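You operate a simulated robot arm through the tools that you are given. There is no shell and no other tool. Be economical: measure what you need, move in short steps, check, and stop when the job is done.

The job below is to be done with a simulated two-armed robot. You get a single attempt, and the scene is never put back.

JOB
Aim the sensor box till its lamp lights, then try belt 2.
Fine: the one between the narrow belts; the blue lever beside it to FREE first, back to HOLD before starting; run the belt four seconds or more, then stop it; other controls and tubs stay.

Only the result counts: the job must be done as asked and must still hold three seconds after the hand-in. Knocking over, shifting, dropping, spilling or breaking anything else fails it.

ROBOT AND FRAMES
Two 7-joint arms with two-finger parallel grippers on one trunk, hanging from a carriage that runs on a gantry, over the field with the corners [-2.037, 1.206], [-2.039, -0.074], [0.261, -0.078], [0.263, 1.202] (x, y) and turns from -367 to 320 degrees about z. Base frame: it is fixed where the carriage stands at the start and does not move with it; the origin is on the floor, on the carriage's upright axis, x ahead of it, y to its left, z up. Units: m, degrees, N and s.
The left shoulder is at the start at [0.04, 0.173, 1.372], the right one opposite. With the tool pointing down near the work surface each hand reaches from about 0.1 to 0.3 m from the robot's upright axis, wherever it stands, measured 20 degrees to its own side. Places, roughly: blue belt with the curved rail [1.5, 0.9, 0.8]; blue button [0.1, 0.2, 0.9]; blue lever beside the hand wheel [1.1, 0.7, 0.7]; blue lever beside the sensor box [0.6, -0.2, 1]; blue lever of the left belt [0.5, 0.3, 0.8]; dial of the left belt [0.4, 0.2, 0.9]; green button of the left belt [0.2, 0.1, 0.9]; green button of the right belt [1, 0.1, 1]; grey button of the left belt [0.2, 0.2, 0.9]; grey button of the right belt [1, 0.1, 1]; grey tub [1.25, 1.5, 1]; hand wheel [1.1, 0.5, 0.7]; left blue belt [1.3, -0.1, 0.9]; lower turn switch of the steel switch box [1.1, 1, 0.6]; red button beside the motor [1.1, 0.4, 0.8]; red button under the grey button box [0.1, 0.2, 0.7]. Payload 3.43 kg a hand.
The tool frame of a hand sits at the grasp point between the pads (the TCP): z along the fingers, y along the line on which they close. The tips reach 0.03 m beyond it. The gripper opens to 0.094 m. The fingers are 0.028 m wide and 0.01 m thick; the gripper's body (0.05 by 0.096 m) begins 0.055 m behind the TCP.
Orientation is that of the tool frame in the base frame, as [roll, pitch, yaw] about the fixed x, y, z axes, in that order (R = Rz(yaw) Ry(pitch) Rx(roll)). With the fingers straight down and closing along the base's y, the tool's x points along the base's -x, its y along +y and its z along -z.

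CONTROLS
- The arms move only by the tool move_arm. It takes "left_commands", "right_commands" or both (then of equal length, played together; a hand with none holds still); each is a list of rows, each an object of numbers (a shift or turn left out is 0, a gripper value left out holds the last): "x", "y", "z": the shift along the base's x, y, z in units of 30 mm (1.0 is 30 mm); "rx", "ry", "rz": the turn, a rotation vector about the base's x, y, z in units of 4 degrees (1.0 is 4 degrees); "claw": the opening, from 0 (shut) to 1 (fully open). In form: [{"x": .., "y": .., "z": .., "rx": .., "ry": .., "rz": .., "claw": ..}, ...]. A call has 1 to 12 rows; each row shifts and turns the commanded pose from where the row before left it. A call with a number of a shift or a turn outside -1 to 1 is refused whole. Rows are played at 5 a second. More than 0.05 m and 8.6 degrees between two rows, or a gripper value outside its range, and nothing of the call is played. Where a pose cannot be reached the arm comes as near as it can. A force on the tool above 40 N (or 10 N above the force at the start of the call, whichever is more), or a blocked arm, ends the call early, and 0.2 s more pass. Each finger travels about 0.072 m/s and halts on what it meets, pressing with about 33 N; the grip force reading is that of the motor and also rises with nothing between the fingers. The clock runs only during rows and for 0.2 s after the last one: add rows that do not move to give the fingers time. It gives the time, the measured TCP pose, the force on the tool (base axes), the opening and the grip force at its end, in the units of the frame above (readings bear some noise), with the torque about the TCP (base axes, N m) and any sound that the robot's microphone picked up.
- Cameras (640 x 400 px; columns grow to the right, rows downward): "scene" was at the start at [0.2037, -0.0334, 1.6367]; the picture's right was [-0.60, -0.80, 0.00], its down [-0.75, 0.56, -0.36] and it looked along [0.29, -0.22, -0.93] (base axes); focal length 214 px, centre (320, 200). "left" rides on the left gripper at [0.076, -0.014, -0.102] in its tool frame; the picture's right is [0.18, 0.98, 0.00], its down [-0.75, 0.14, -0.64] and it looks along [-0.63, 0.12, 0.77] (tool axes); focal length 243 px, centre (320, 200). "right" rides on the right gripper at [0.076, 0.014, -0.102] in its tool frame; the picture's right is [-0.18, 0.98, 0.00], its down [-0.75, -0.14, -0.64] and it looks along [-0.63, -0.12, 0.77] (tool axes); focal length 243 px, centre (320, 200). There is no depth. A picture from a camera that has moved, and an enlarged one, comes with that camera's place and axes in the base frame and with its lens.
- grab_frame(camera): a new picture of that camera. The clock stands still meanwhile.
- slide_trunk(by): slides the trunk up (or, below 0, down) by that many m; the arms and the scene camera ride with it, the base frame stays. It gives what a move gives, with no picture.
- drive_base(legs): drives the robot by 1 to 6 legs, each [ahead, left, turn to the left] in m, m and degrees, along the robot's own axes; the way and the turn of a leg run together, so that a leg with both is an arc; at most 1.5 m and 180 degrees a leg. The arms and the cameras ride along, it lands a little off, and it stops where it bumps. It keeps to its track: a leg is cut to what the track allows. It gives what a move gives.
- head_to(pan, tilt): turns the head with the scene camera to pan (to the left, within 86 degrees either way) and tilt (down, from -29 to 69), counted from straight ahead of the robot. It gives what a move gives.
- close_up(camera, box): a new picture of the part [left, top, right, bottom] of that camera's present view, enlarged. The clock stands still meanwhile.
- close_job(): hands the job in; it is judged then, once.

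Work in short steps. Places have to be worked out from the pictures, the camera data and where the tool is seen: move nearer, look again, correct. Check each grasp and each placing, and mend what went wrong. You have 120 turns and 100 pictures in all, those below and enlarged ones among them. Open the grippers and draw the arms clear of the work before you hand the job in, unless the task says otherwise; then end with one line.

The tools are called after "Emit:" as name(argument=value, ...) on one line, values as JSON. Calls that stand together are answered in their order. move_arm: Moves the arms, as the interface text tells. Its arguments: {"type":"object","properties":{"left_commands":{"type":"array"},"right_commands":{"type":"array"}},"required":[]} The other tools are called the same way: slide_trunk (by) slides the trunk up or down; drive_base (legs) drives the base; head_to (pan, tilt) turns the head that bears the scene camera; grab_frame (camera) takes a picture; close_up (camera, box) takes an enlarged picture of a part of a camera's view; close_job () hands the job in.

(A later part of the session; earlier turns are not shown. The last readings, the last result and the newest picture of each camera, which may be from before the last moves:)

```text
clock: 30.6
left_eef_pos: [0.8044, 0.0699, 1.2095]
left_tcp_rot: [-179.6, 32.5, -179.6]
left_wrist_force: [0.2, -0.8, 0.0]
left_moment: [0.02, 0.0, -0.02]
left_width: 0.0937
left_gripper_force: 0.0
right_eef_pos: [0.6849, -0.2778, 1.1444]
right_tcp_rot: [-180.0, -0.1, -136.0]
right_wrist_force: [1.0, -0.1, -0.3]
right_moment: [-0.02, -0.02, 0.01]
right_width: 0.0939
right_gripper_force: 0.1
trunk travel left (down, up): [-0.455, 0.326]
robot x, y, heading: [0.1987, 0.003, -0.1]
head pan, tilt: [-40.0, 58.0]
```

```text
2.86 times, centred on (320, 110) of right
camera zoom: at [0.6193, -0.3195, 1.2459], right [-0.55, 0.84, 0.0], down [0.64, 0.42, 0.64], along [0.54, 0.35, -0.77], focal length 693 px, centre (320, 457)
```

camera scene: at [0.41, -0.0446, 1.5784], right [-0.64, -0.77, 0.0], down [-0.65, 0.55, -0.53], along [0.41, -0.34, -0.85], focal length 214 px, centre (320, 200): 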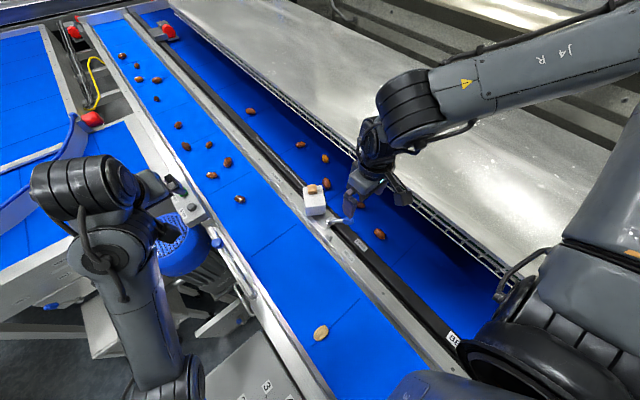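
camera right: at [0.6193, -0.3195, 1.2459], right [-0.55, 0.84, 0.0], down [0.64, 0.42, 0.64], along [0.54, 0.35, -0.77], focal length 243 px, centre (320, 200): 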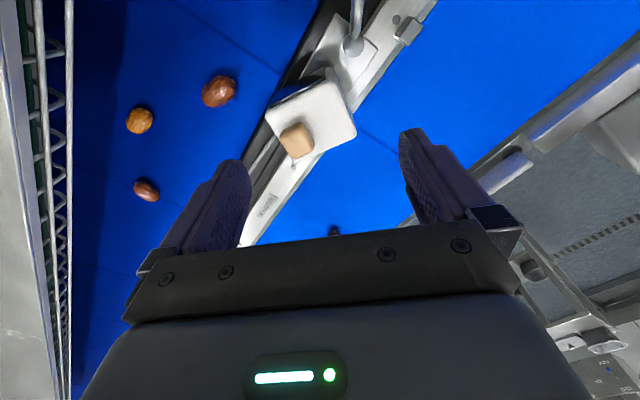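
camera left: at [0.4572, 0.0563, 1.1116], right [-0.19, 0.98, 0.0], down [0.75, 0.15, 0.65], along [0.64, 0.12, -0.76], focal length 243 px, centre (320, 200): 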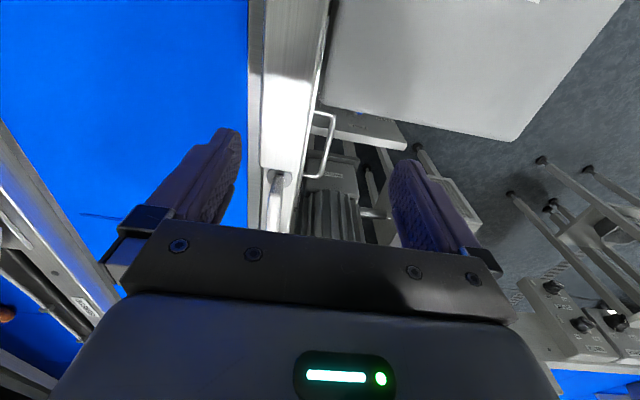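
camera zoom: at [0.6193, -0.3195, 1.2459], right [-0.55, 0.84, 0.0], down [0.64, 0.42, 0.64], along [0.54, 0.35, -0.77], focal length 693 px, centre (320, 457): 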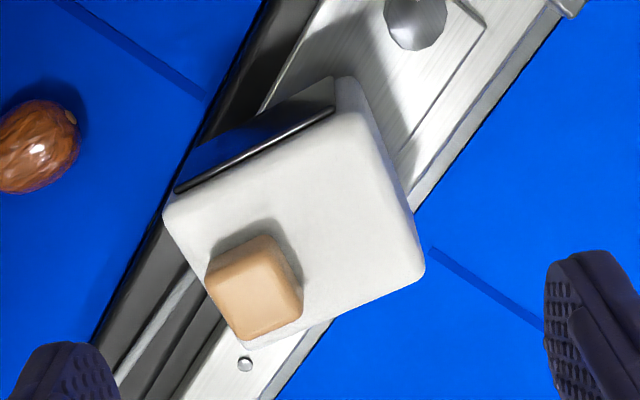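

Now clear: box yaw ≈ -30°, center ≈ [0.710, -0.273]. I finish the turn (+16°), center, and descend partway.

Emit:
move_arm(right_commands=[{"rz": 1, "x": 0.25, "y": 0.05}, {"rz": 1, "x": 0.25, "y": 0.05}, {"rz": 1, "x": 0.2, "y": 0.05}, {"rz": 1, "x": 0.15}, {"z": -0.9}, {"z": -0.9}, {"z": -0.7}, {}])

Emit:
grab_frame(camera="right")

Emit:
close_up(camera="scene", box=[280, 160, 380, 250])

```text
clock: 32.4
left_eef_pos: [0.8037, 0.0701, 1.2088]
left_tcp_rot: [-179.6, 32.5, -179.6]
left_wrist_force: [0.2, -0.1, -0.5]
left_moment: [0.03, -0.03, 0.0]
left_width: 0.0939
left_gripper_force: 0.1
right_eef_pos: [0.7101, -0.2718, 1.069]
right_tcp_rot: [-180.0, -0.2, -120.1]
right_wrist_force: [0.1, 0.7, -0.2]
right_moment: [0.01, 0.0, 0.01]
right_width: 0.0941
right_gripper_force: 0.1
trunk travel left (down, up): [-0.455, 0.326]
robot x, y, heading: [0.1962, -0.0009, 0.1]
head pan, tilt: [-40.0, 58.0]
```

```text
64 pictures are left
camera right: at [0.6592, -0.3303, 1.1715], right [-0.76, 0.65, 0.0], down [0.5, 0.58, 0.64], along [0.42, 0.49, -0.77], focal length 243 px, centre (320, 200)
```

right: 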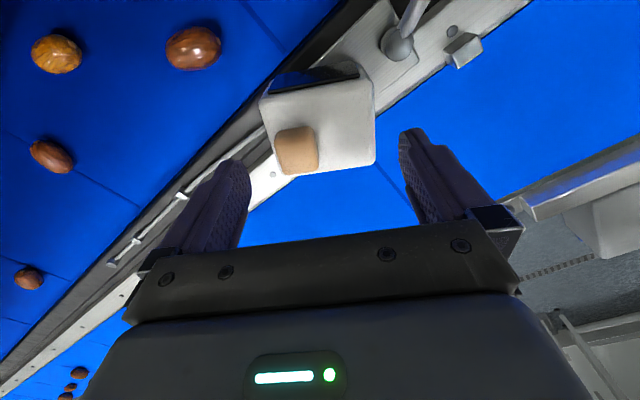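

```text
4.44 times, centred on (330, 205) of scene
camera zoom: at [0.41, -0.0447, 1.5784], right [-0.64, -0.77, 0.0], down [-0.65, 0.55, -0.53], along [0.41, -0.34, -0.85], focal length 953 px, centre (276, 178)
```

zoom: 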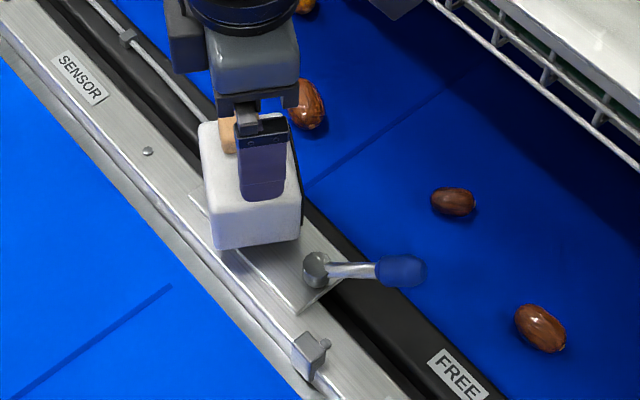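

Well aligned around the box. I descend to z≈0.99.

Emit:
move_arm(right_commands=[{"z": -0.7}, {"z": -0.7}, {"z": -0.7}, {"z": -0.5}, {}])

Emit:
grab_frame(camera="right")

Emit:
close_up(camera="scene", box=[280, 160, 380, 250])

```text
clock: 33.6
left_eef_pos: [0.8029, 0.0694, 1.2094]
left_tcp_rot: [-179.6, 32.6, -179.6]
left_wrist_force: [0.7, 0.1, 0.7]
left_moment: [0.01, -0.03, 0.01]
left_width: 0.0939
left_gripper_force: 0.1
right_eef_pos: [0.7097, -0.2727, 0.991]
right_tcp_rot: [-180.0, -0.1, -120.1]
right_wrist_force: [-1.1, 0.1, 0.1]
right_moment: [0.04, 0.01, 0.01]
right_width: 0.0942
right_gripper_force: 0.0
trunk travel left (down, up): [-0.455, 0.326]
robot x, y, heading: [0.201, -0.0028, -0.1]
head pan, tilt: [-40.0, 58.0]
```

```text
62 pictures are left
camera right: at [0.6586, -0.3299, 1.0937], right [-0.76, 0.65, 0.0], down [0.5, 0.58, 0.64], along [0.42, 0.49, -0.77], focal length 243 px, centre (320, 200)
```

right: 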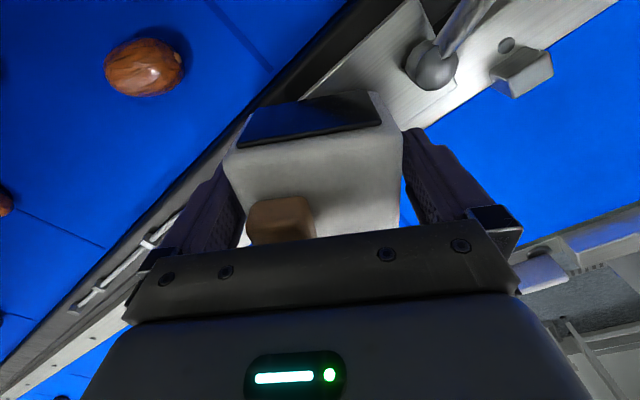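

```text
4.44 times, centred on (330, 205) of scene
camera zoom: at [0.41, -0.0447, 1.5784], right [-0.64, -0.77, 0.0], down [-0.65, 0.55, -0.53], along [0.41, -0.34, -0.85], focal length 953 px, centre (276, 178)
```

zoom: 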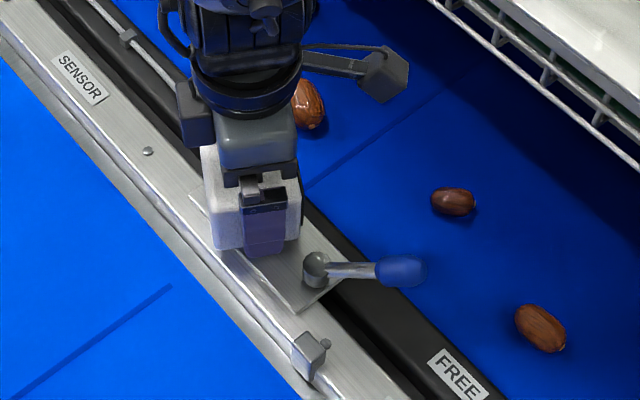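

Fingers straddle the box with the lamp visible to the hand camera. I close onto it.

Emit:
move_arm(right_commands=[{"claw": 0.8}, {"claw": 0.7}, {}, {}])

```text
clock: 34.6
left_eef_pos: [0.8041, 0.069, 1.2095]
left_tcp_rot: [-179.6, 32.4, -179.7]
left_wrist_force: [0.3, 0.7, 1.2]
left_moment: [0.02, 0.01, 0.02]
left_width: 0.094
left_gripper_force: 0.0
right_eef_pos: [0.71, -0.2721, 0.9909]
right_tcp_rot: [-180.0, -0.2, -120.1]
right_wrist_force: [2.5, -0.8, -5.2]
right_moment: [0.31, -0.32, 0.0]
right_width: 0.0844
right_gripper_force: 45.5
trunk travel left (down, up): [-0.455, 0.326]
robot x, y, heading: [0.2013, -0.0014, -0.1]
head pan, tilt: [-40.0, 58.0]
```

Gripped (0.084 m, 45 N motor). I turn the box +8° toward facing straight across belt 2 and check.

Emit:
move_arm(right_commands=[{"rz": 0.5}, {"rz": 0.5}, {"rz": 0.5}, {"rz": 0.5}, {}])

Emit:
grab_frame(camera="right")

```text
clock: 35.8
left_eef_pos: [0.8041, 0.0701, 1.2097]
left_tcp_rot: [-179.6, 32.5, -179.7]
left_wrist_force: [-1.2, -0.8, 0.5]
left_moment: [0.01, 0.0, 0.0]
left_width: 0.0941
left_gripper_force: 0.1
right_eef_pos: [0.7101, -0.272, 0.99]
right_tcp_rot: [180.0, -0.1, -112.1]
right_wrist_force: [-3.0, 3.1, 5.1]
right_moment: [-0.31, -0.35, 0.02]
right_width: 0.0844
right_gripper_force: 44.7
trunk travel left (down, up): [-0.455, 0.326]
robot x, y, heading: [0.1997, 0.001, -0.4]
head pan, tilt: [-40.0, 58.0]
```

```text
60 pictures are left
camera right: at [0.6676, -0.3366, 1.0936], right [-0.84, 0.54, 0.0], down [0.41, 0.65, 0.64], along [0.35, 0.54, -0.77], focal length 243 px, centre (320, 200)
```

right: 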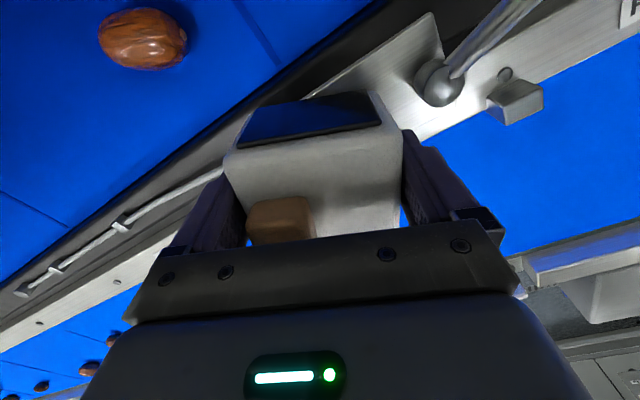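

The box turns smoothly with the hand. Lamp dark; I continue in 4° steps.

Emit:
move_arm(right_commands=[{"rz": 0.5}, {"rz": 0.5}, {}])

Emit:
close_up(camera="right", box=[200, 80, 440, 260])

Emit:
move_arm(right_commands=[{"rz": 0.5}, {"rz": 0.5}, {}])

Emit:
close_up(camera="right", box=[200, 80, 440, 260])

```text
clock: 36.6
left_eef_pos: [0.8041, 0.0698, 1.2101]
left_tcp_rot: [-179.6, 32.6, -179.6]
left_wrist_force: [-0.1, 0.8, 0.7]
left_moment: [-0.01, 0.01, 0.0]
left_width: 0.0942
left_gripper_force: 0.1
right_eef_pos: [0.7109, -0.2724, 0.9909]
right_tcp_rot: [180.0, 0.0, -108.0]
right_wrist_force: [-6.3, 4.7, 16.5]
right_moment: [-0.38, 0.47, 0.02]
right_width: 0.0846
right_gripper_force: 44.7
trunk travel left (down, up): [-0.455, 0.326]
robot x, y, heading: [0.1973, -0.0001, -0.3]
head pan, tilt: [-40.0, 58.0]
```

```text
2.22 times, centred on (320, 170) of right
camera zoom: at [0.6724, -0.3395, 1.0935], right [-0.88, 0.48, 0.0], down [0.37, 0.67, 0.64], along [0.31, 0.56, -0.77], focal length 539 px, centre (320, 267)
```

zoom: 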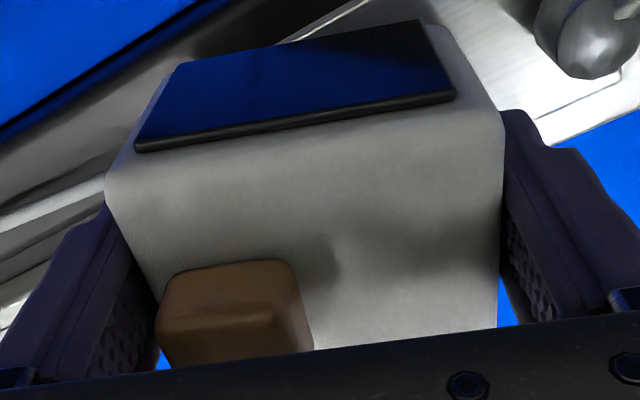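

```text
clock: 37.4
left_eef_pos: [0.8029, 0.0696, 1.2097]
left_tcp_rot: [-179.5, 32.5, -179.6]
left_wrist_force: [-0.6, -0.4, -0.4]
left_moment: [0.0, 0.0, -0.01]
left_width: 0.0939
left_gripper_force: 0.1
right_eef_pos: [0.7104, -0.2731, 0.9907]
right_tcp_rot: [-180.0, 0.0, -104.0]
right_wrist_force: [-11.9, 5.8, 25.1]
right_moment: [0.0, 0.29, 0.02]
right_width: 0.0842
right_gripper_force: 45.4
trunk travel left (down, up): [-0.455, 0.326]
robot x, y, heading: [0.1982, -0.0011, -0.1]
head pan, tilt: [-40.0, 58.0]
```

```text
2.22 times, centred on (320, 170) of right
camera zoom: at [0.6773, -0.342, 1.0935], right [-0.91, 0.42, 0.0], down [0.32, 0.7, 0.64], along [0.27, 0.58, -0.77], focal length 539 px, centre (320, 267)
```

zoom: 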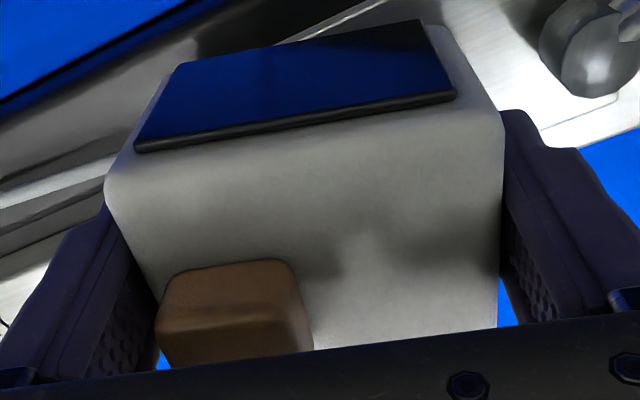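

No light yet, and the reaction force has grown (25 N upward), so I ease the hand up slightly while continuing the turn.

Emit:
move_arm(right_commands=[{"z": 0.08, "x": -0.04, "y": 0.02}, {"rz": 0.5}, {"rz": 0.5}, {}])

Emit:
close_up(camera="right", box=[200, 80, 440, 260])

```text
clock: 38.4
left_eef_pos: [0.8056, 0.0697, 1.2101]
left_tcp_rot: [-179.6, 32.6, -179.5]
left_wrist_force: [1.1, 0.2, 0.1]
left_moment: [-0.01, 0.01, 0.02]
left_width: 0.0939
left_gripper_force: 0.1
right_eef_pos: [0.7102, -0.2728, 0.9916]
right_tcp_rot: [180.0, -0.1, -100.1]
right_wrist_force: [18.7, -1.2, -32.9]
right_moment: [0.16, 0.37, -0.06]
right_width: 0.0845
right_gripper_force: 44.9
trunk travel left (down, up): [-0.455, 0.326]
robot x, y, heading: [0.1941, 0.0, -0.1]
head pan, tilt: [-40.0, 58.0]
```

```text
2.22 times, centred on (320, 170) of right
camera zoom: at [0.6822, -0.3437, 1.0939], right [-0.94, 0.35, 0.0], down [0.27, 0.72, 0.64], along [0.23, 0.6, -0.77], focal length 539 px, centre (320, 267)
```

zoom: 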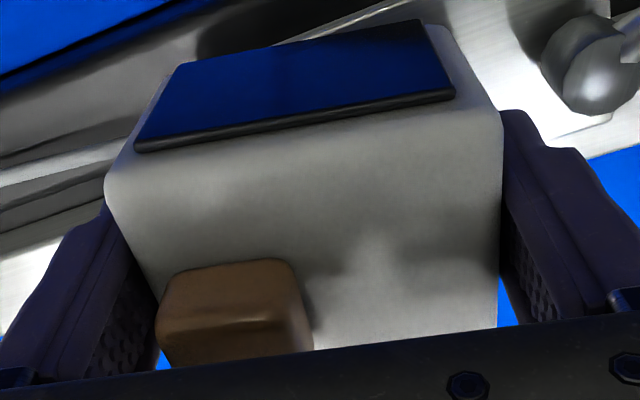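

Over-corrected (about 24 N/mm stiff); I take half back and continue turning.

Emit:
move_arm(right_commands=[{"z": -0.045, "x": 0.02, "y": -0.01}, {"rz": 0.5}, {"rz": 0.5}, {}])

Emit:
close_up(camera="right", box=[200, 80, 440, 260])

```text
clock: 39.4
left_eef_pos: [0.8054, 0.0696, 1.21]
left_tcp_rot: [-179.6, 32.6, -179.7]
left_wrist_force: [0.4, 0.0, 0.3]
left_moment: [0.01, 0.03, -0.01]
left_width: 0.0942
left_gripper_force: 0.0
right_eef_pos: [0.7099, -0.2725, 0.9913]
right_tcp_rot: [-179.9, -0.1, -96.1]
right_wrist_force: [14.9, -3.7, -29.1]
right_moment: [-0.71, 0.36, 0.0]
right_width: 0.0844
right_gripper_force: 45.3
trunk travel left (down, up): [-0.455, 0.326]
robot x, y, heading: [0.1953, -0.002, -0.3]
head pan, tilt: [-40.0, 58.0]
```

```text
2.22 times, centred on (320, 170) of right
camera zoom: at [0.6875, -0.3456, 1.0942], right [-0.96, 0.29, 0.0], down [0.22, 0.74, 0.64], along [0.18, 0.61, -0.77], focal length 539 px, centre (320, 267)
```

zoom: 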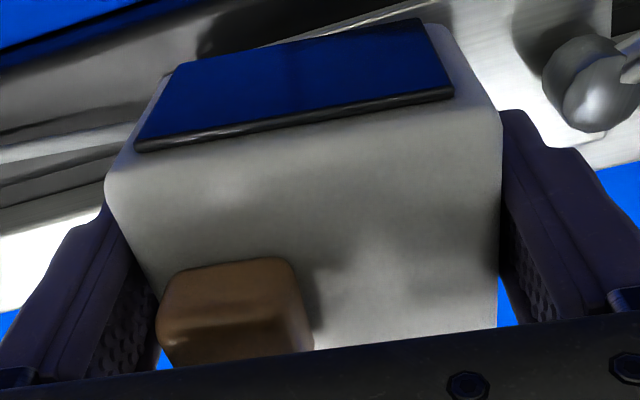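

Emit:
move_arm(right_commands=[{"z": -0.03, "x": 0.01}, {"rz": 0.5}, {"rz": 0.5}, {}])

Emit:
close_up(camera="right", box=[200, 80, 440, 260])

Emit:
move_arm(right_commands=[{"rz": 0.5}, {"rz": 0.5}, {}])

Emit:
close_up(camera="right", box=[200, 80, 440, 260])

```text
clock: 40.4
left_eef_pos: [0.8054, 0.0684, 1.2099]
left_tcp_rot: [-179.5, 32.6, -179.6]
left_wrist_force: [-0.6, -0.5, -0.2]
left_moment: [-0.02, -0.01, -0.04]
left_width: 0.0944
left_gripper_force: 0.0
right_eef_pos: [0.7109, -0.2743, 0.9914]
right_tcp_rot: [180.0, -0.1, -92.2]
right_wrist_force: [5.0, -1.2, -3.8]
right_moment: [-1.18, 0.68, 0.03]
right_width: 0.0844
right_gripper_force: 45.2
trunk travel left (down, up): [-0.455, 0.326]
robot x, y, heading: [0.1972, -0.001, -0.1]
head pan, tilt: [-40.0, 58.0]
```

```text
2.22 times, centred on (320, 170) of right
camera zoom: at [0.6929, -0.3471, 1.0942], right [-0.98, 0.22, 0.0], down [0.17, 0.75, 0.64], along [0.14, 0.63, -0.77], focal length 539 px, centre (320, 267)
```

zoom: 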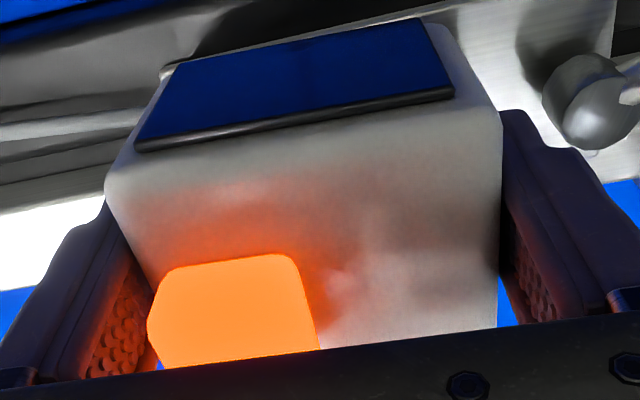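

```text
clock: 41.2
left_eef_pos: [0.8036, 0.0697, 1.2096]
left_tcp_rot: [-179.4, 32.6, -179.6]
left_wrist_force: [0.4, 0.3, 0.0]
left_moment: [0.01, -0.01, -0.01]
left_width: 0.094
left_gripper_force: 0.0
right_eef_pos: [0.7108, -0.2725, 0.99]
right_tcp_rot: [-180.0, -0.1, -88.1]
right_wrist_force: [0.0, -0.3, 8.7]
right_moment: [-0.79, 0.92, 0.03]
right_width: 0.0844
right_gripper_force: 45.2
trunk travel left (down, up): [-0.455, 0.326]
robot x, y, heading: [0.1953, 0.0007, -0.2]
head pan, tilt: [-40.0, 58.0]
```

```text
2.22 times, centred on (320, 170) of right
camera zoom: at [0.6984, -0.3481, 1.0941], right [-0.99, 0.15, 0.0], down [0.11, 0.76, 0.64], along [0.1, 0.63, -0.77], focal length 539 px, centre (320, 267)
```

zoom: 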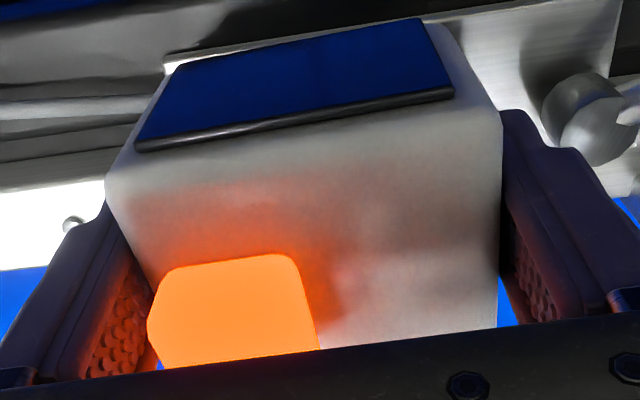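

The lamp lights at -92° and stays lit at -88°. I check one step further to find the window's middle.

Emit:
move_arm(right_commands=[{"rz": 0.5}, {"rz": 0.5}, {}])

Emit:
close_up(camera="right", box=[200, 80, 440, 260])

```text
clock: 42.0
left_eef_pos: [0.8042, 0.0693, 1.2093]
left_tcp_rot: [-179.5, 32.6, -179.6]
left_wrist_force: [0.5, 0.1, 0.3]
left_moment: [0.01, 0.02, 0.02]
left_width: 0.094
left_gripper_force: 0.0
right_eef_pos: [0.7093, -0.2716, 0.9911]
right_tcp_rot: [-179.9, 0.0, -83.9]
right_wrist_force: [-1.5, 1.5, 14.7]
right_moment: [-0.05, 0.7, 0.07]
right_width: 0.0842
right_gripper_force: 45.0
trunk travel left (down, up): [-0.455, 0.326]
robot x, y, heading: [0.2004, 0.0022, -0.0]
head pan, tilt: [-40.0, 58.0]
```

```text
2.22 times, centred on (320, 170) of right
camera zoom: at [0.7038, -0.3488, 1.0941], right [-1.0, 0.08, 0.0], down [0.06, 0.76, 0.64], along [0.05, 0.64, -0.77], focal length 539 px, centre (320, 267)
```

zoom: 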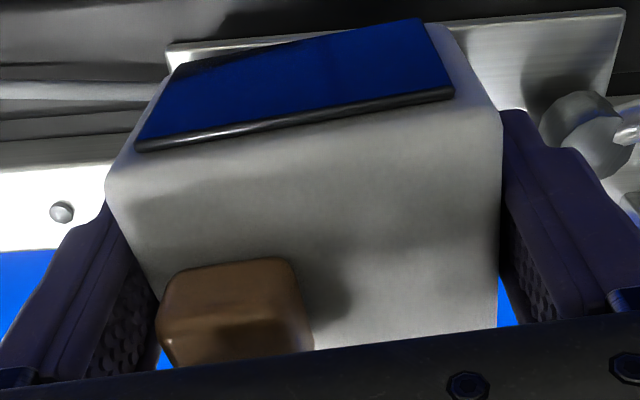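

Dark at -84°, so the window centers near -90°. I turn back 6° and verify.

Emit:
move_arm(right_commands=[{"rz": -0.5}, {"rz": -0.5}, {"rz": -0.5}, {}, {}])

Emit:
close_up(camera="right", box=[200, 80, 440, 260])

```text
clock: 43.2
left_eef_pos: [0.8031, 0.0691, 1.2095]
left_tcp_rot: [-179.7, 32.6, -179.7]
left_wrist_force: [0.0, -0.6, -0.3]
left_moment: [0.02, -0.03, -0.01]
left_width: 0.094
left_gripper_force: 0.0
right_eef_pos: [0.7106, -0.2725, 0.9919]
right_tcp_rot: [-179.9, 0.0, -90.1]
right_wrist_force: [-7.8, 3.9, 23.2]
right_moment: [0.35, -0.28, 0.02]
right_width: 0.0844
right_gripper_force: 44.8
trunk travel left (down, up): [-0.455, 0.326]
robot x, y, heading: [0.1978, -0.0001, -0.2]
head pan, tilt: [-40.0, 58.0]
```

```text
2.22 times, centred on (320, 170) of right
camera zoom: at [0.6955, -0.3477, 1.0941], right [-0.98, 0.19, 0.0], down [0.14, 0.75, 0.64], along [0.12, 0.63, -0.77], focal length 539 px, centre (320, 267)
```

zoom: 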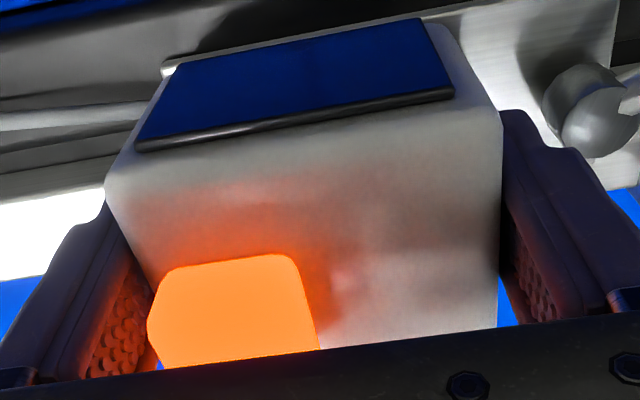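

Lit at -90°. I open gently and lift straight up, then recheck the lamp.

Emit:
move_arm(right_commands=[{"claw": 0.93}, {"claw": 1}, {}, {"z": 0.3}, {"z": 0.7}, {"z": 0.9}, {"z": 1}, {"z": 1}, {}])

Emit:
grab_frame(camera="right")

```text
clock: 45.2
left_eef_pos: [0.8048, 0.0697, 1.2098]
left_tcp_rot: [-179.6, 32.5, -179.6]
left_wrist_force: [0.2, 0.3, 0.2]
left_moment: [0.0, 0.0, 0.02]
left_width: 0.094
left_gripper_force: 0.0
right_eef_pos: [0.7096, -0.2719, 1.1066]
right_tcp_rot: [179.9, 0.0, -90.3]
right_wrist_force: [-0.2, -0.6, -0.2]
right_moment: [0.0, 0.03, 0.0]
right_width: 0.094
right_gripper_force: 0.0
trunk travel left (down, up): [-0.455, 0.326]
robot x, y, heading: [0.2016, -0.0001, -0.1]
head pan, tilt: [-40.0, 58.0]
```

```text
51 pictures are left
camera right: at [0.6952, -0.3472, 1.2103], right [-0.98, 0.19, 0.0], down [0.14, 0.75, 0.64], along [0.12, 0.63, -0.77], focal length 243 px, centre (320, 200)
```

right: 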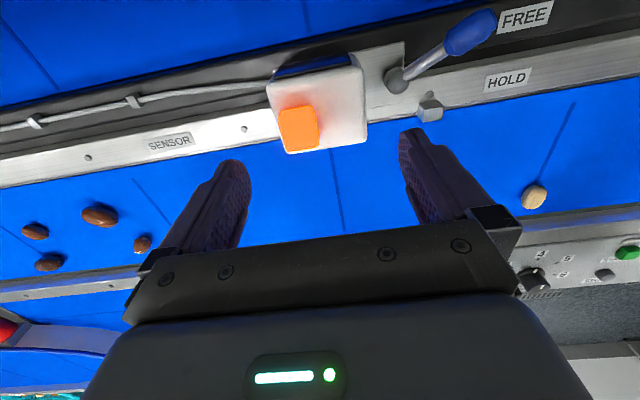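

The lamp stays lit. Next I close the right fingers, move to the -y side of the knob, and descend there.

Emit:
move_arm(right_commands=[{"claw": 0, "x": -1, "y": -0.5}, {"x": -1, "y": -0.6}, {"x": -1, "y": -0.6}, {"x": -1, "y": -0.6}, {"x": -0.6, "y": -0.35}, {"z": -1}, {"z": -1}, {"z": -1}, {"z": -0.75}, {}])

Emit:
grab_frame(camera="right")

Emit:
close_up(camera="scene", box=[280, 160, 400, 260])

```text
clock: 47.4
left_eef_pos: [0.8045, 0.0693, 1.2085]
left_tcp_rot: [-179.6, 32.5, -179.6]
left_wrist_force: [0.0, 0.0, -0.4]
left_moment: [0.01, -0.01, 0.05]
left_width: 0.0941
left_gripper_force: 0.0
right_eef_pos: [0.5725, -0.3522, 0.9954]
right_tcp_rot: [-180.0, -0.1, -90.1]
right_wrist_force: [0.0, -0.3, -0.1]
right_moment: [-0.04, -0.01, 0.0]
right_width: 0.0
right_gripper_force: 33.5
trunk travel left (down, up): [-0.455, 0.326]
robot x, y, heading: [0.1986, 0.0007, -0.2]
head pan, tilt: [-40.0, 58.0]
```

```text
50 pictures are left
camera right: at [0.557, -0.4273, 1.0982], right [-0.98, 0.19, 0.0], down [0.14, 0.75, 0.64], along [0.12, 0.63, -0.77], focal length 243 px, centre (320, 200)
```

right: 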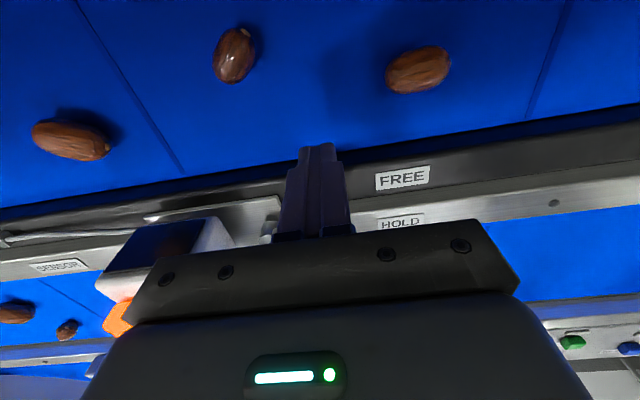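

```text
4.00 times, centred on (340, 210) of scene
camera zoom: at [0.41, -0.0447, 1.5784], right [-0.64, -0.77, 0.0], down [-0.65, 0.55, -0.53], along [0.41, -0.34, -0.85], focal length 858 px, centre (240, 160)
```

zoom: 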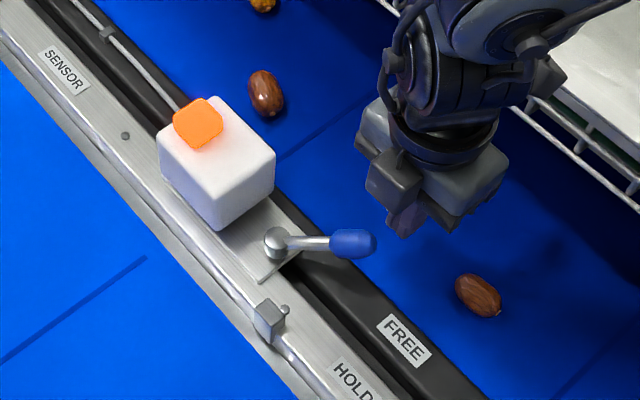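

Clear of the knob on its -y side. I sweep toward +y to push the lever to HOLD.

Emit:
move_arm(right_commands=[{"y": 0.5}, {"y": 0.5}, {"y": 0.5}, {"y": 0.5}, {"y": 0.5}, {"y": 0.4}, {}])

Emit:
close_up(camera="scene", box=[280, 160, 400, 260])

```text
clock: 49.0
left_eef_pos: [0.8032, 0.0693, 1.2081]
left_tcp_rot: [-179.6, 32.4, -179.6]
left_wrist_force: [-0.2, -0.7, 0.9]
left_moment: [-0.02, 0.01, 0.03]
left_width: 0.0941
left_gripper_force: 0.1
right_eef_pos: [0.5716, -0.2664, 0.9936]
right_tcp_rot: [180.0, -0.2, -90.1]
right_wrist_force: [0.2, 0.2, -0.5]
right_moment: [0.02, 0.03, -0.04]
right_width: 0.0001
right_gripper_force: 33.0
trunk travel left (down, up): [-0.455, 0.326]
robot x, y, heading: [0.1996, -0.0019, -0.2]
head pan, tilt: [-40.0, 58.0]
```

```text
4.00 times, centred on (340, 210) of scene
camera zoom: at [0.41, -0.0447, 1.5784], right [-0.64, -0.77, 0.0], down [-0.65, 0.55, -0.53], along [0.41, -0.34, -0.85], focal length 858 px, centre (240, 160)
```

zoom: 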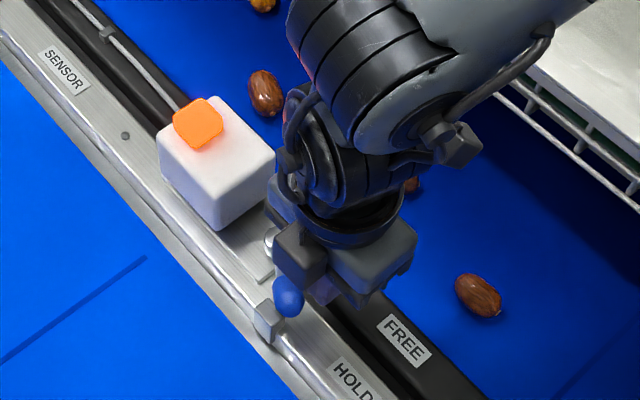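

The knob is almost at the stop block. I press a few mm more until it resists.

Emit:
move_arm(right_commands=[{"y": 0.12}, {"y": 0.12}, {"y": 0.1}, {}])

```text
clock: 50.0
left_eef_pos: [0.8036, 0.0667, 1.2092]
left_tcp_rot: [-179.4, 32.5, -179.5]
left_wrist_force: [0.6, 0.1, 0.5]
left_moment: [0.01, 0.03, 0.0]
left_width: 0.0937
left_gripper_force: 0.3
right_eef_pos: [0.5719, -0.2618, 0.9931]
right_tcp_rot: [179.9, -0.5, -90.2]
right_wrist_force: [1.3, -22.3, -4.0]
right_moment: [-0.47, 0.02, -0.24]
right_width: 0.0001
right_gripper_force: 32.5
trunk travel left (down, up): [-0.455, 0.326]
robot x, y, heading: [0.1986, 0.0002, -0.1]
head pan, tilt: [-40.0, 58.0]
```

At the stop with 22 N. I back off, lift, and withdraw, then check lever and lamp.

Emit:
move_arm(right_commands=[{"y": -0.7}, {"y": -0.7}, {"z": 1}, {"z": 1}, {"z": 1}, {"z": 1}, {"z": 0.8, "y": -0.8}, {"y": -1}, {"y": -1}, {}])

Emit:
close_up(camera="scene", box=[280, 160, 400, 260])

Emit:
grab_frame(camera="scene")

```text
clock: 52.2
left_eef_pos: [0.8047, 0.0703, 1.2091]
left_tcp_rot: [-179.6, 32.4, -179.7]
left_wrist_force: [0.1, -0.9, -0.4]
left_moment: [0.03, 0.02, -0.01]
left_width: 0.0941
left_gripper_force: 0.1
right_eef_pos: [0.5721, -0.3806, 1.1375]
right_tcp_rot: [-179.9, -0.1, -90.1]
right_wrist_force: [0.4, 0.3, 0.6]
right_moment: [-0.03, 0.0, -0.02]
right_width: 0.0
right_gripper_force: 33.1
trunk travel left (down, up): [-0.455, 0.326]
robot x, y, heading: [0.2002, 0.0006, -0.2]
head pan, tilt: [-40.0, 58.0]
```

```text
4.00 times, centred on (340, 210) of scene
camera zoom: at [0.41, -0.0445, 1.5784], right [-0.64, -0.77, 0.0], down [-0.65, 0.55, -0.53], along [0.41, -0.34, -0.85], focal length 858 px, centre (240, 160)
```

zoom: 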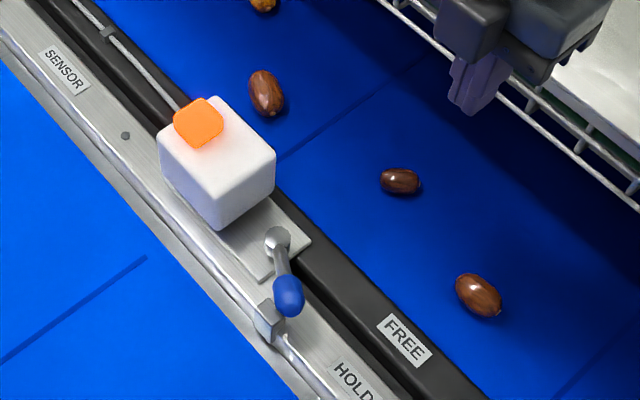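

```text
46 pictures are left
camera scene: at [0.41, -0.0445, 1.5784], right [-0.64, -0.77, 0.0], down [-0.65, 0.55, -0.53], along [0.41, -0.34, -0.85], focal length 214 px, centre (320, 200)
```

scene: 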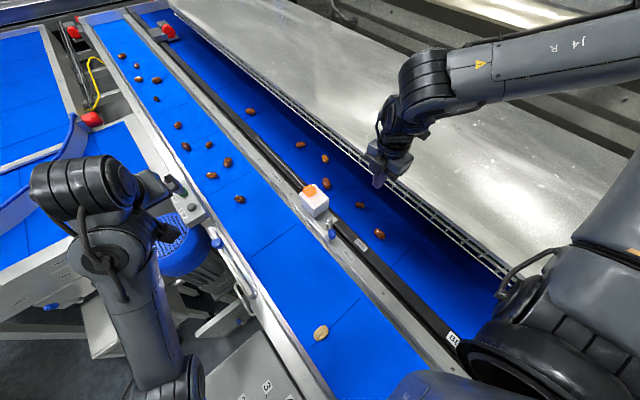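

Lever is back at HOLD with the lamp lit. Before starting, I check both control panels for belt labels.

Emit:
head_to(pan=40, tilt=69)

Emit:
grab_frame(camera="scene")

Emit:
grab_frame(camera="left")

```text
clock: 53.7
left_eef_pos: [0.8053, 0.0692, 1.2098]
left_tcp_rot: [-179.7, 32.5, -179.7]
left_wrist_force: [-0.3, -0.7, 0.2]
left_moment: [0.03, 0.01, -0.03]
left_width: 0.0941
left_gripper_force: 0.1
right_eef_pos: [0.5718, -0.3816, 1.1381]
right_tcp_rot: [180.0, -0.1, -90.1]
right_wrist_force: [0.3, -0.4, -0.1]
right_moment: [-0.01, 0.01, -0.02]
right_width: 0.0001
right_gripper_force: 33.1
trunk travel left (down, up): [-0.455, 0.326]
robot x, y, heading: [0.199, -0.0018, -0.1]
head pan, tilt: [40.0, 68.8]
```

```text
45 pictures are left
camera scene: at [0.4002, 0.0356, 1.5667], right [0.64, -0.77, 0.0], down [-0.72, -0.6, -0.36], along [0.28, 0.23, -0.93], focal length 214 px, centre (320, 200)
```

scene: 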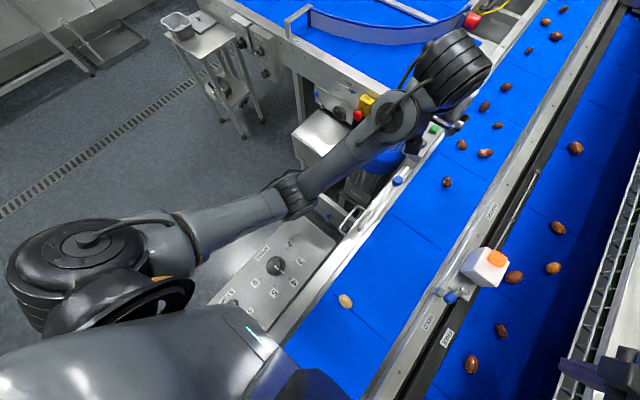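

```text
44 pictures are left
camera left: at [0.6855, 0.0552, 1.2541], right [-0.16, 0.98, -0.11], down [0.29, 0.15, 0.95], along [0.94, 0.12, -0.31], focal length 243 px, centre (320, 200)
```

left: 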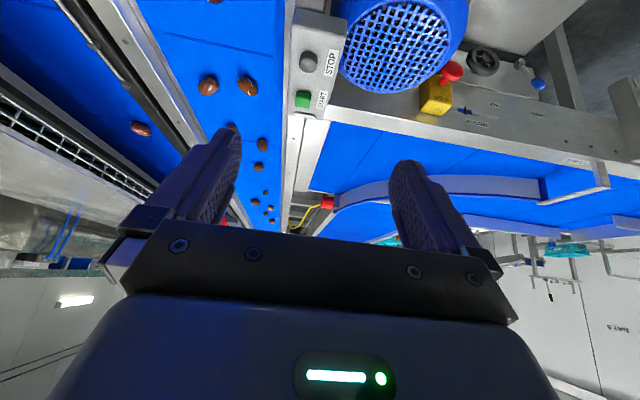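

START is at about [0.969, 0.050, 1.017] and STOP at [0.902, 0.050, 1.016]. I check the rails for a BELT 1 label to be sure of belt numbering.

Emit:
close_up(camera="scene", box=[210, 180, 460, 400])

Emit:
head_to(pan=-10, tilt=30)

Emit:
close_up(camera="scene", box=[160, 100, 400, 300])

```text
1.82 times, centred on (335, 290) of scene
camera zoom: at [0.4002, 0.0356, 1.5667], right [0.64, -0.77, 0.0], down [-0.72, -0.6, -0.36], along [0.28, 0.23, -0.93], focal length 390 px, centre (293, 36)
```

zoom: 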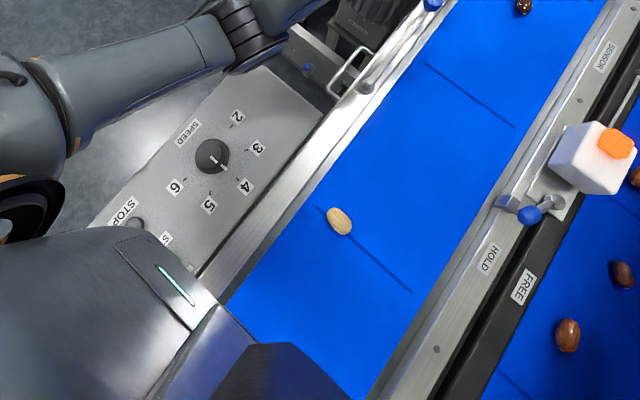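

```text
clock: 54.9
left_eef_pos: [0.8036, 0.07, 1.209]
left_tcp_rot: [-179.6, 32.5, -179.5]
left_wrist_force: [0.4, 0.6, -0.6]
left_moment: [-0.01, 0.01, 0.01]
left_width: 0.094
left_gripper_force: 0.0
right_eef_pos: [0.5713, -0.381, 1.1383]
right_tcp_rot: [180.0, -0.1, -90.2]
right_wrist_force: [0.3, -0.9, 0.5]
right_moment: [-0.01, 0.0, 0.0]
right_width: 0.0
right_gripper_force: 33.1
trunk travel left (down, up): [-0.455, 0.326]
robot x, y, heading: [0.1946, -0.0014, 0.1]
head pan, tilt: [-10.0, 30.0]
```

```text
2.00 times, centred on (280, 200) of scene
camera zoom: at [0.4463, -0.016, 1.6181], right [-0.17, -0.98, 0.0], down [-0.49, 0.09, -0.87], along [0.85, -0.15, -0.5], focal length 429 px, centre (400, 200)
```

zoom: 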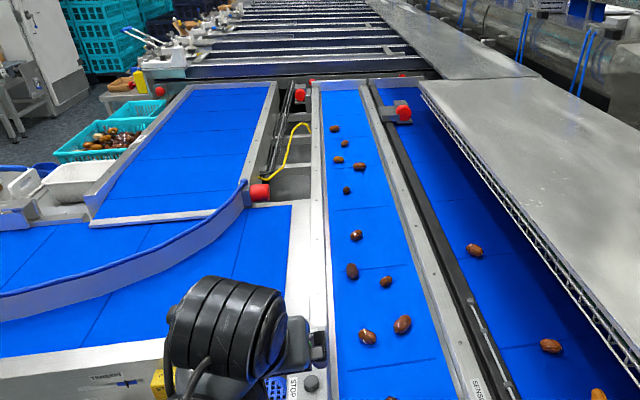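

The numbering is consistent: START/STOP at [0.97/0.90, 0.05] serve the right belt (BELT 2). I close the left fingers and drive ahead the remaining 0.055 m for reach.

Emit:
move_arm(left_commands=[{"claw": 0}, {}, {}, {}])

Emit:
drive_base(legs=[[0.055, 0, 0]])

Emit:
move_arm(left_commands=[{"x": 0.8, "y": -0.2, "z": -0.5}, {"x": 0.8, "y": -0.2, "z": -0.5}, {"x": 0.8, "y": -0.2, "z": -0.6}, {"x": 0.8, "z": -0.7}, {"z": -0.9}, {"z": -0.6}, {}])

Emit:
grab_frame(camera="left")

```text
clock: 55.9
left_eef_pos: [0.804, 0.0692, 1.2094]
left_tcp_rot: [-179.6, 32.6, -179.6]
left_wrist_force: [-0.2, -0.3, -0.1]
left_moment: [0.0, 0.0, -0.02]
left_width: 0.0001
left_gripper_force: 32.3
right_eef_pos: [0.572, -0.3823, 1.1373]
right_tcp_rot: [-180.0, -0.1, -90.2]
right_wrist_force: [-0.2, -0.1, -0.5]
right_moment: [-0.03, 0.01, 0.03]
right_width: 0.0
right_gripper_force: 33.3
trunk travel left (down, up): [-0.455, 0.326]
robot x, y, heading: [0.1973, 0.0002, -0.2]
head pan, tilt: [-10.0, 30.0]
```

```text
clock: 56.9
left_eef_pos: [0.8604, 0.0709, 1.2102]
left_tcp_rot: [-179.7, 32.6, -179.6]
left_wrist_force: [-0.1, 0.1, 0.6]
left_moment: [0.01, 0.05, -0.02]
left_width: 0.0
left_gripper_force: 33.3
right_eef_pos: [0.6278, -0.3821, 1.1377]
right_tcp_rot: [180.0, -0.1, -90.1]
right_wrist_force: [-0.4, 0.5, -0.2]
right_moment: [0.0, 0.01, 0.01]
right_width: 0.0
right_gripper_force: 32.8
trunk travel left (down, up): [-0.455, 0.326]
robot x, y, heading: [0.2534, -0.0041, -0.2]
head pan, tilt: [-10.0, 30.0]
```

```text
clock: 58.5
left_eef_pos: [0.9552, 0.0515, 1.0948]
left_tcp_rot: [-179.5, 32.6, -179.5]
left_wrist_force: [-0.3, -0.1, 1.4]
left_moment: [0.0, -0.03, -0.03]
left_width: 0.0
left_gripper_force: 32.8
right_eef_pos: [0.6268, -0.3812, 1.1383]
right_tcp_rot: [-180.0, 0.0, -90.1]
right_wrist_force: [0.2, 0.8, -0.2]
right_moment: [0.02, 0.0, -0.03]
right_width: 0.0
right_gripper_force: 33.0
trunk travel left (down, up): [-0.455, 0.326]
robot x, y, heading: [0.2527, 0.0017, -0.3]
head pan, tilt: [-10.0, 30.0]
```

```text
41 pictures are left
camera left: at [0.8364, 0.0376, 1.1401], right [-0.16, 0.98, -0.11], down [0.29, 0.15, 0.95], along [0.94, 0.12, -0.31], focal length 243 px, centre (320, 200)
```

left: 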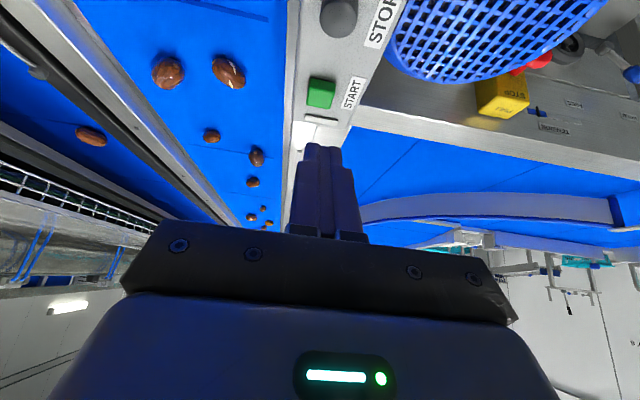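

START reads at about [0.972, 0.047]. I move the fingertip above it and hover.

Emit:
move_arm(left_commands=[{"x": 0.4, "y": -0.12, "z": -0.3}, {"z": -0.5}, {"z": -0.4}, {}])

Emit:
grab_frame(camera="left")

Emit:
head_to(pan=5, tilt=45)

Emit:
grab_frame(camera="scene")

```text
clock: 59.5
left_eef_pos: [0.9667, 0.0483, 1.0588]
left_tcp_rot: [-179.7, 32.6, -179.6]
left_wrist_force: [0.0, 0.3, -0.9]
left_moment: [-0.01, -0.04, -0.02]
left_width: 0.0001
left_gripper_force: 32.9
right_eef_pos: [0.6265, -0.3811, 1.1382]
right_tcp_rot: [179.9, -0.1, -90.1]
right_wrist_force: [-0.6, 0.5, -0.7]
right_moment: [-0.01, -0.01, 0.01]
right_width: 0.0001
right_gripper_force: 32.9
trunk travel left (down, up): [-0.455, 0.326]
robot x, y, heading: [0.2538, -0.0032, -0.1]
head pan, tilt: [-10.0, 30.0]
```

```text
40 pictures are left
camera left: at [0.8483, 0.0338, 1.1041], right [-0.16, 0.98, -0.11], down [0.29, 0.15, 0.95], along [0.94, 0.12, -0.31], focal length 243 px, centre (320, 200)
```

left: 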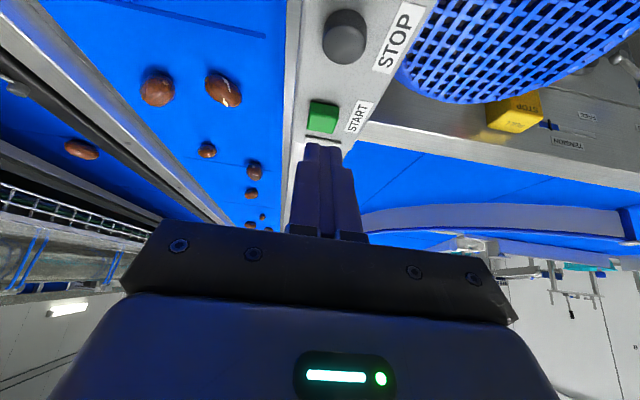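

```text
clock: 60.2
left_eef_pos: [0.9661, 0.0486, 1.0598]
left_tcp_rot: [-179.6, 32.5, -179.6]
left_wrist_force: [-0.2, 0.1, 0.5]
left_moment: [0.01, -0.03, 0.01]
left_width: 0.0001
left_gripper_force: 32.3
right_eef_pos: [0.6266, -0.3812, 1.1376]
right_tcp_rot: [179.9, -0.1, -90.1]
right_wrist_force: [0.5, -1.0, -0.4]
right_moment: [0.0, 0.02, 0.0]
right_width: 0.0001
right_gripper_force: 33.2
trunk travel left (down, up): [-0.455, 0.326]
robot x, y, heading: [0.2551, -0.0039, -0.1]
head pan, tilt: [5.0, 45.0]
```

```text
39 pictures are left
camera scene: at [0.4931, 0.0066, 1.5956], right [0.09, -1.0, 0.0], down [-0.7, -0.06, -0.71], along [0.7, 0.06, -0.71], focal length 214 px, centre (320, 200)
```

scene: 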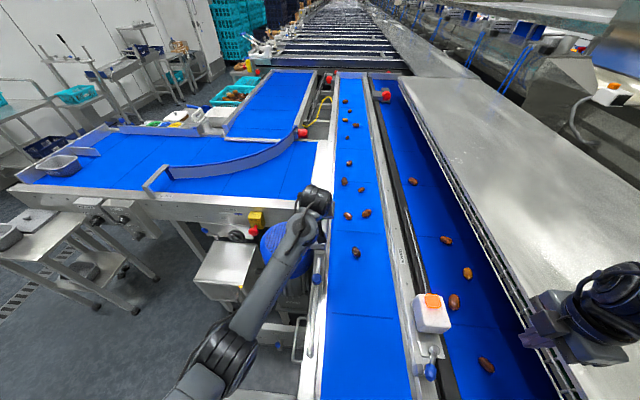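

The fingertip is about 10 mm above START and laterally on it. I press down in small steps, then release.

Emit:
move_arm(left_commands=[{"x": -0.1, "z": -0.2}, {"z": -0.2}, {"z": -0.15}, {}])

Emit:
grab_frame(camera="left")

```text
clock: 61.2
left_eef_pos: [0.963, 0.048, 1.0426]
left_tcp_rot: [-179.6, 32.6, -179.7]
left_wrist_force: [-0.4, -0.5, 0.2]
left_moment: [0.01, -0.03, 0.0]
left_width: 0.0001
left_gripper_force: 33.2
right_eef_pos: [0.6264, -0.381, 1.1376]
right_tcp_rot: [179.9, -0.1, -90.1]
right_wrist_force: [-0.3, -0.5, 0.4]
right_moment: [0.02, -0.01, -0.06]
right_width: 0.0
right_gripper_force: 32.9
trunk travel left (down, up): [-0.455, 0.326]
robot x, y, heading: [0.254, 0.0047, -0.2]
head pan, tilt: [5.0, 45.0]
```

```text
38 pictures are left
camera left: at [0.8452, 0.0339, 1.0875], right [-0.16, 0.98, -0.11], down [0.29, 0.15, 0.95], along [0.94, 0.12, -0.31], focal length 243 px, centre (320, 200)
```

left: 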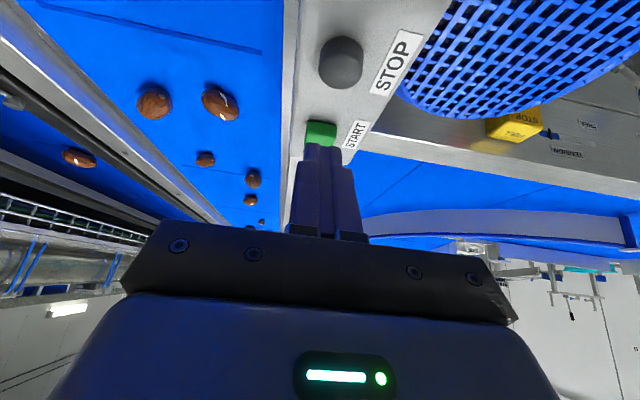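

No contact yet; I continue downward slowly.

Emit:
move_arm(left_commands=[{"z": -0.12}, {"z": -0.12}, {}])

Emit:
close_up(camera="left", box=[260, 40, 400, 180])

```text
clock: 62.0
left_eef_pos: [0.9636, 0.0481, 1.035]
left_tcp_rot: [-179.7, 32.5, -179.7]
left_wrist_force: [-0.4, -0.2, 0.0]
left_moment: [0.0, 0.0, -0.01]
left_width: 0.0
left_gripper_force: 32.7
right_eef_pos: [0.6264, -0.3821, 1.1378]
right_tcp_rot: [180.0, -0.1, -90.1]
right_wrist_force: [0.3, 0.2, 0.2]
right_moment: [-0.04, 0.03, 0.05]
right_width: 0.0
right_gripper_force: 33.1
trunk travel left (down, up): [-0.455, 0.326]
robot x, y, heading: [0.2544, 0.0025, 0.2]
head pan, tilt: [5.0, 45.0]
```

```text
2.86 times, centred on (330, 110) of left
camera zoom: at [0.8455, 0.0335, 1.0803], right [-0.16, 0.98, -0.11], down [0.29, 0.15, 0.95], along [0.94, 0.12, -0.31], focal length 693 px, centre (291, 457)
```

zoom: 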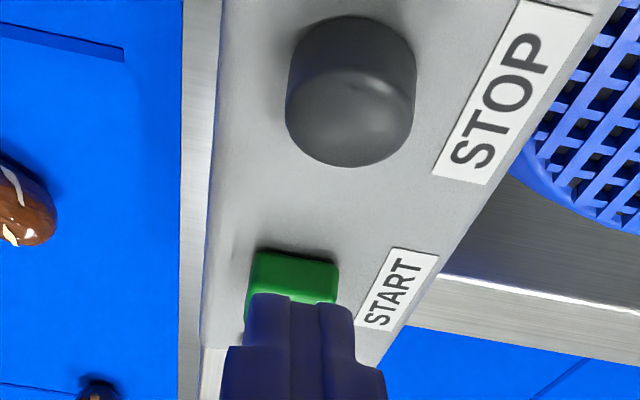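

Re-triangulating with this view puts START's top at about [0.998, 0.050, 0.990] (STOP ≈ [0.927, 0.05, 0.99]). I raise, go 30 mm further, and check.

Emit:
move_arm(left_commands=[{"z": 0.4}, {"x": 0.5, "y": 0.04}, {"x": 0.45}, {}])

Emit:
close_up(camera="left", box=[260, 40, 400, 180])

Emit:
close_up(camera="scene", box=[270, 170, 370, 270])

```text
clock: 63.0
left_eef_pos: [0.992, 0.0492, 1.0478]
left_tcp_rot: [-179.4, 32.5, -179.6]
left_wrist_force: [0.6, -0.1, -1.1]
left_moment: [0.02, 0.0, 0.02]
left_width: 0.0001
left_gripper_force: 32.7
right_eef_pos: [0.6261, -0.3823, 1.1374]
right_tcp_rot: [180.0, -0.2, -90.1]
right_wrist_force: [0.4, 0.3, 0.0]
right_moment: [-0.04, 0.02, -0.02]
right_width: 0.0003
right_gripper_force: 33.1
trunk travel left (down, up): [-0.455, 0.326]
robot x, y, heading: [0.2534, 0.0001, 0.0]
head pan, tilt: [5.0, 45.0]
```

```text
2.86 times, centred on (330, 110) of left
camera zoom: at [0.8737, 0.0351, 1.0923], right [-0.16, 0.98, -0.11], down [0.29, 0.15, 0.95], along [0.94, 0.12, -0.31], focal length 693 px, centre (291, 457)
```

zoom: 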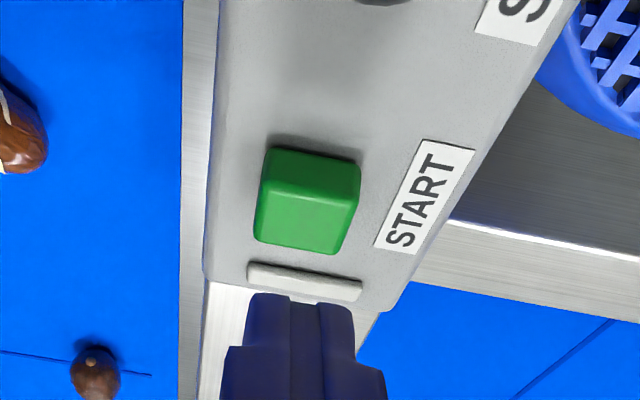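

```text
4.00 times, centred on (320, 220) of scene
camera zoom: at [0.493, 0.0067, 1.5955], right [0.09, -1.0, 0.0], down [-0.7, -0.06, -0.71], along [0.7, 0.06, -0.71], focal length 858 px, centre (320, 120)
```

zoom: 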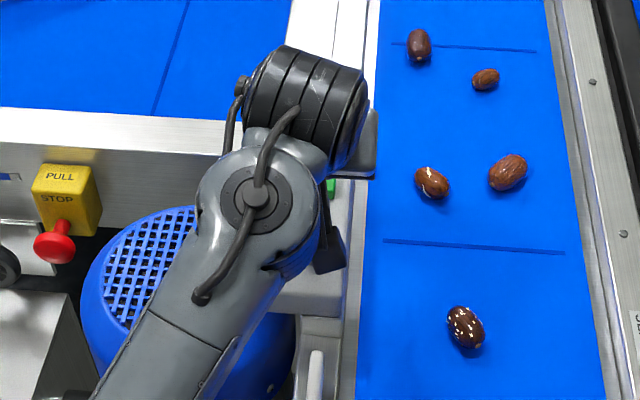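

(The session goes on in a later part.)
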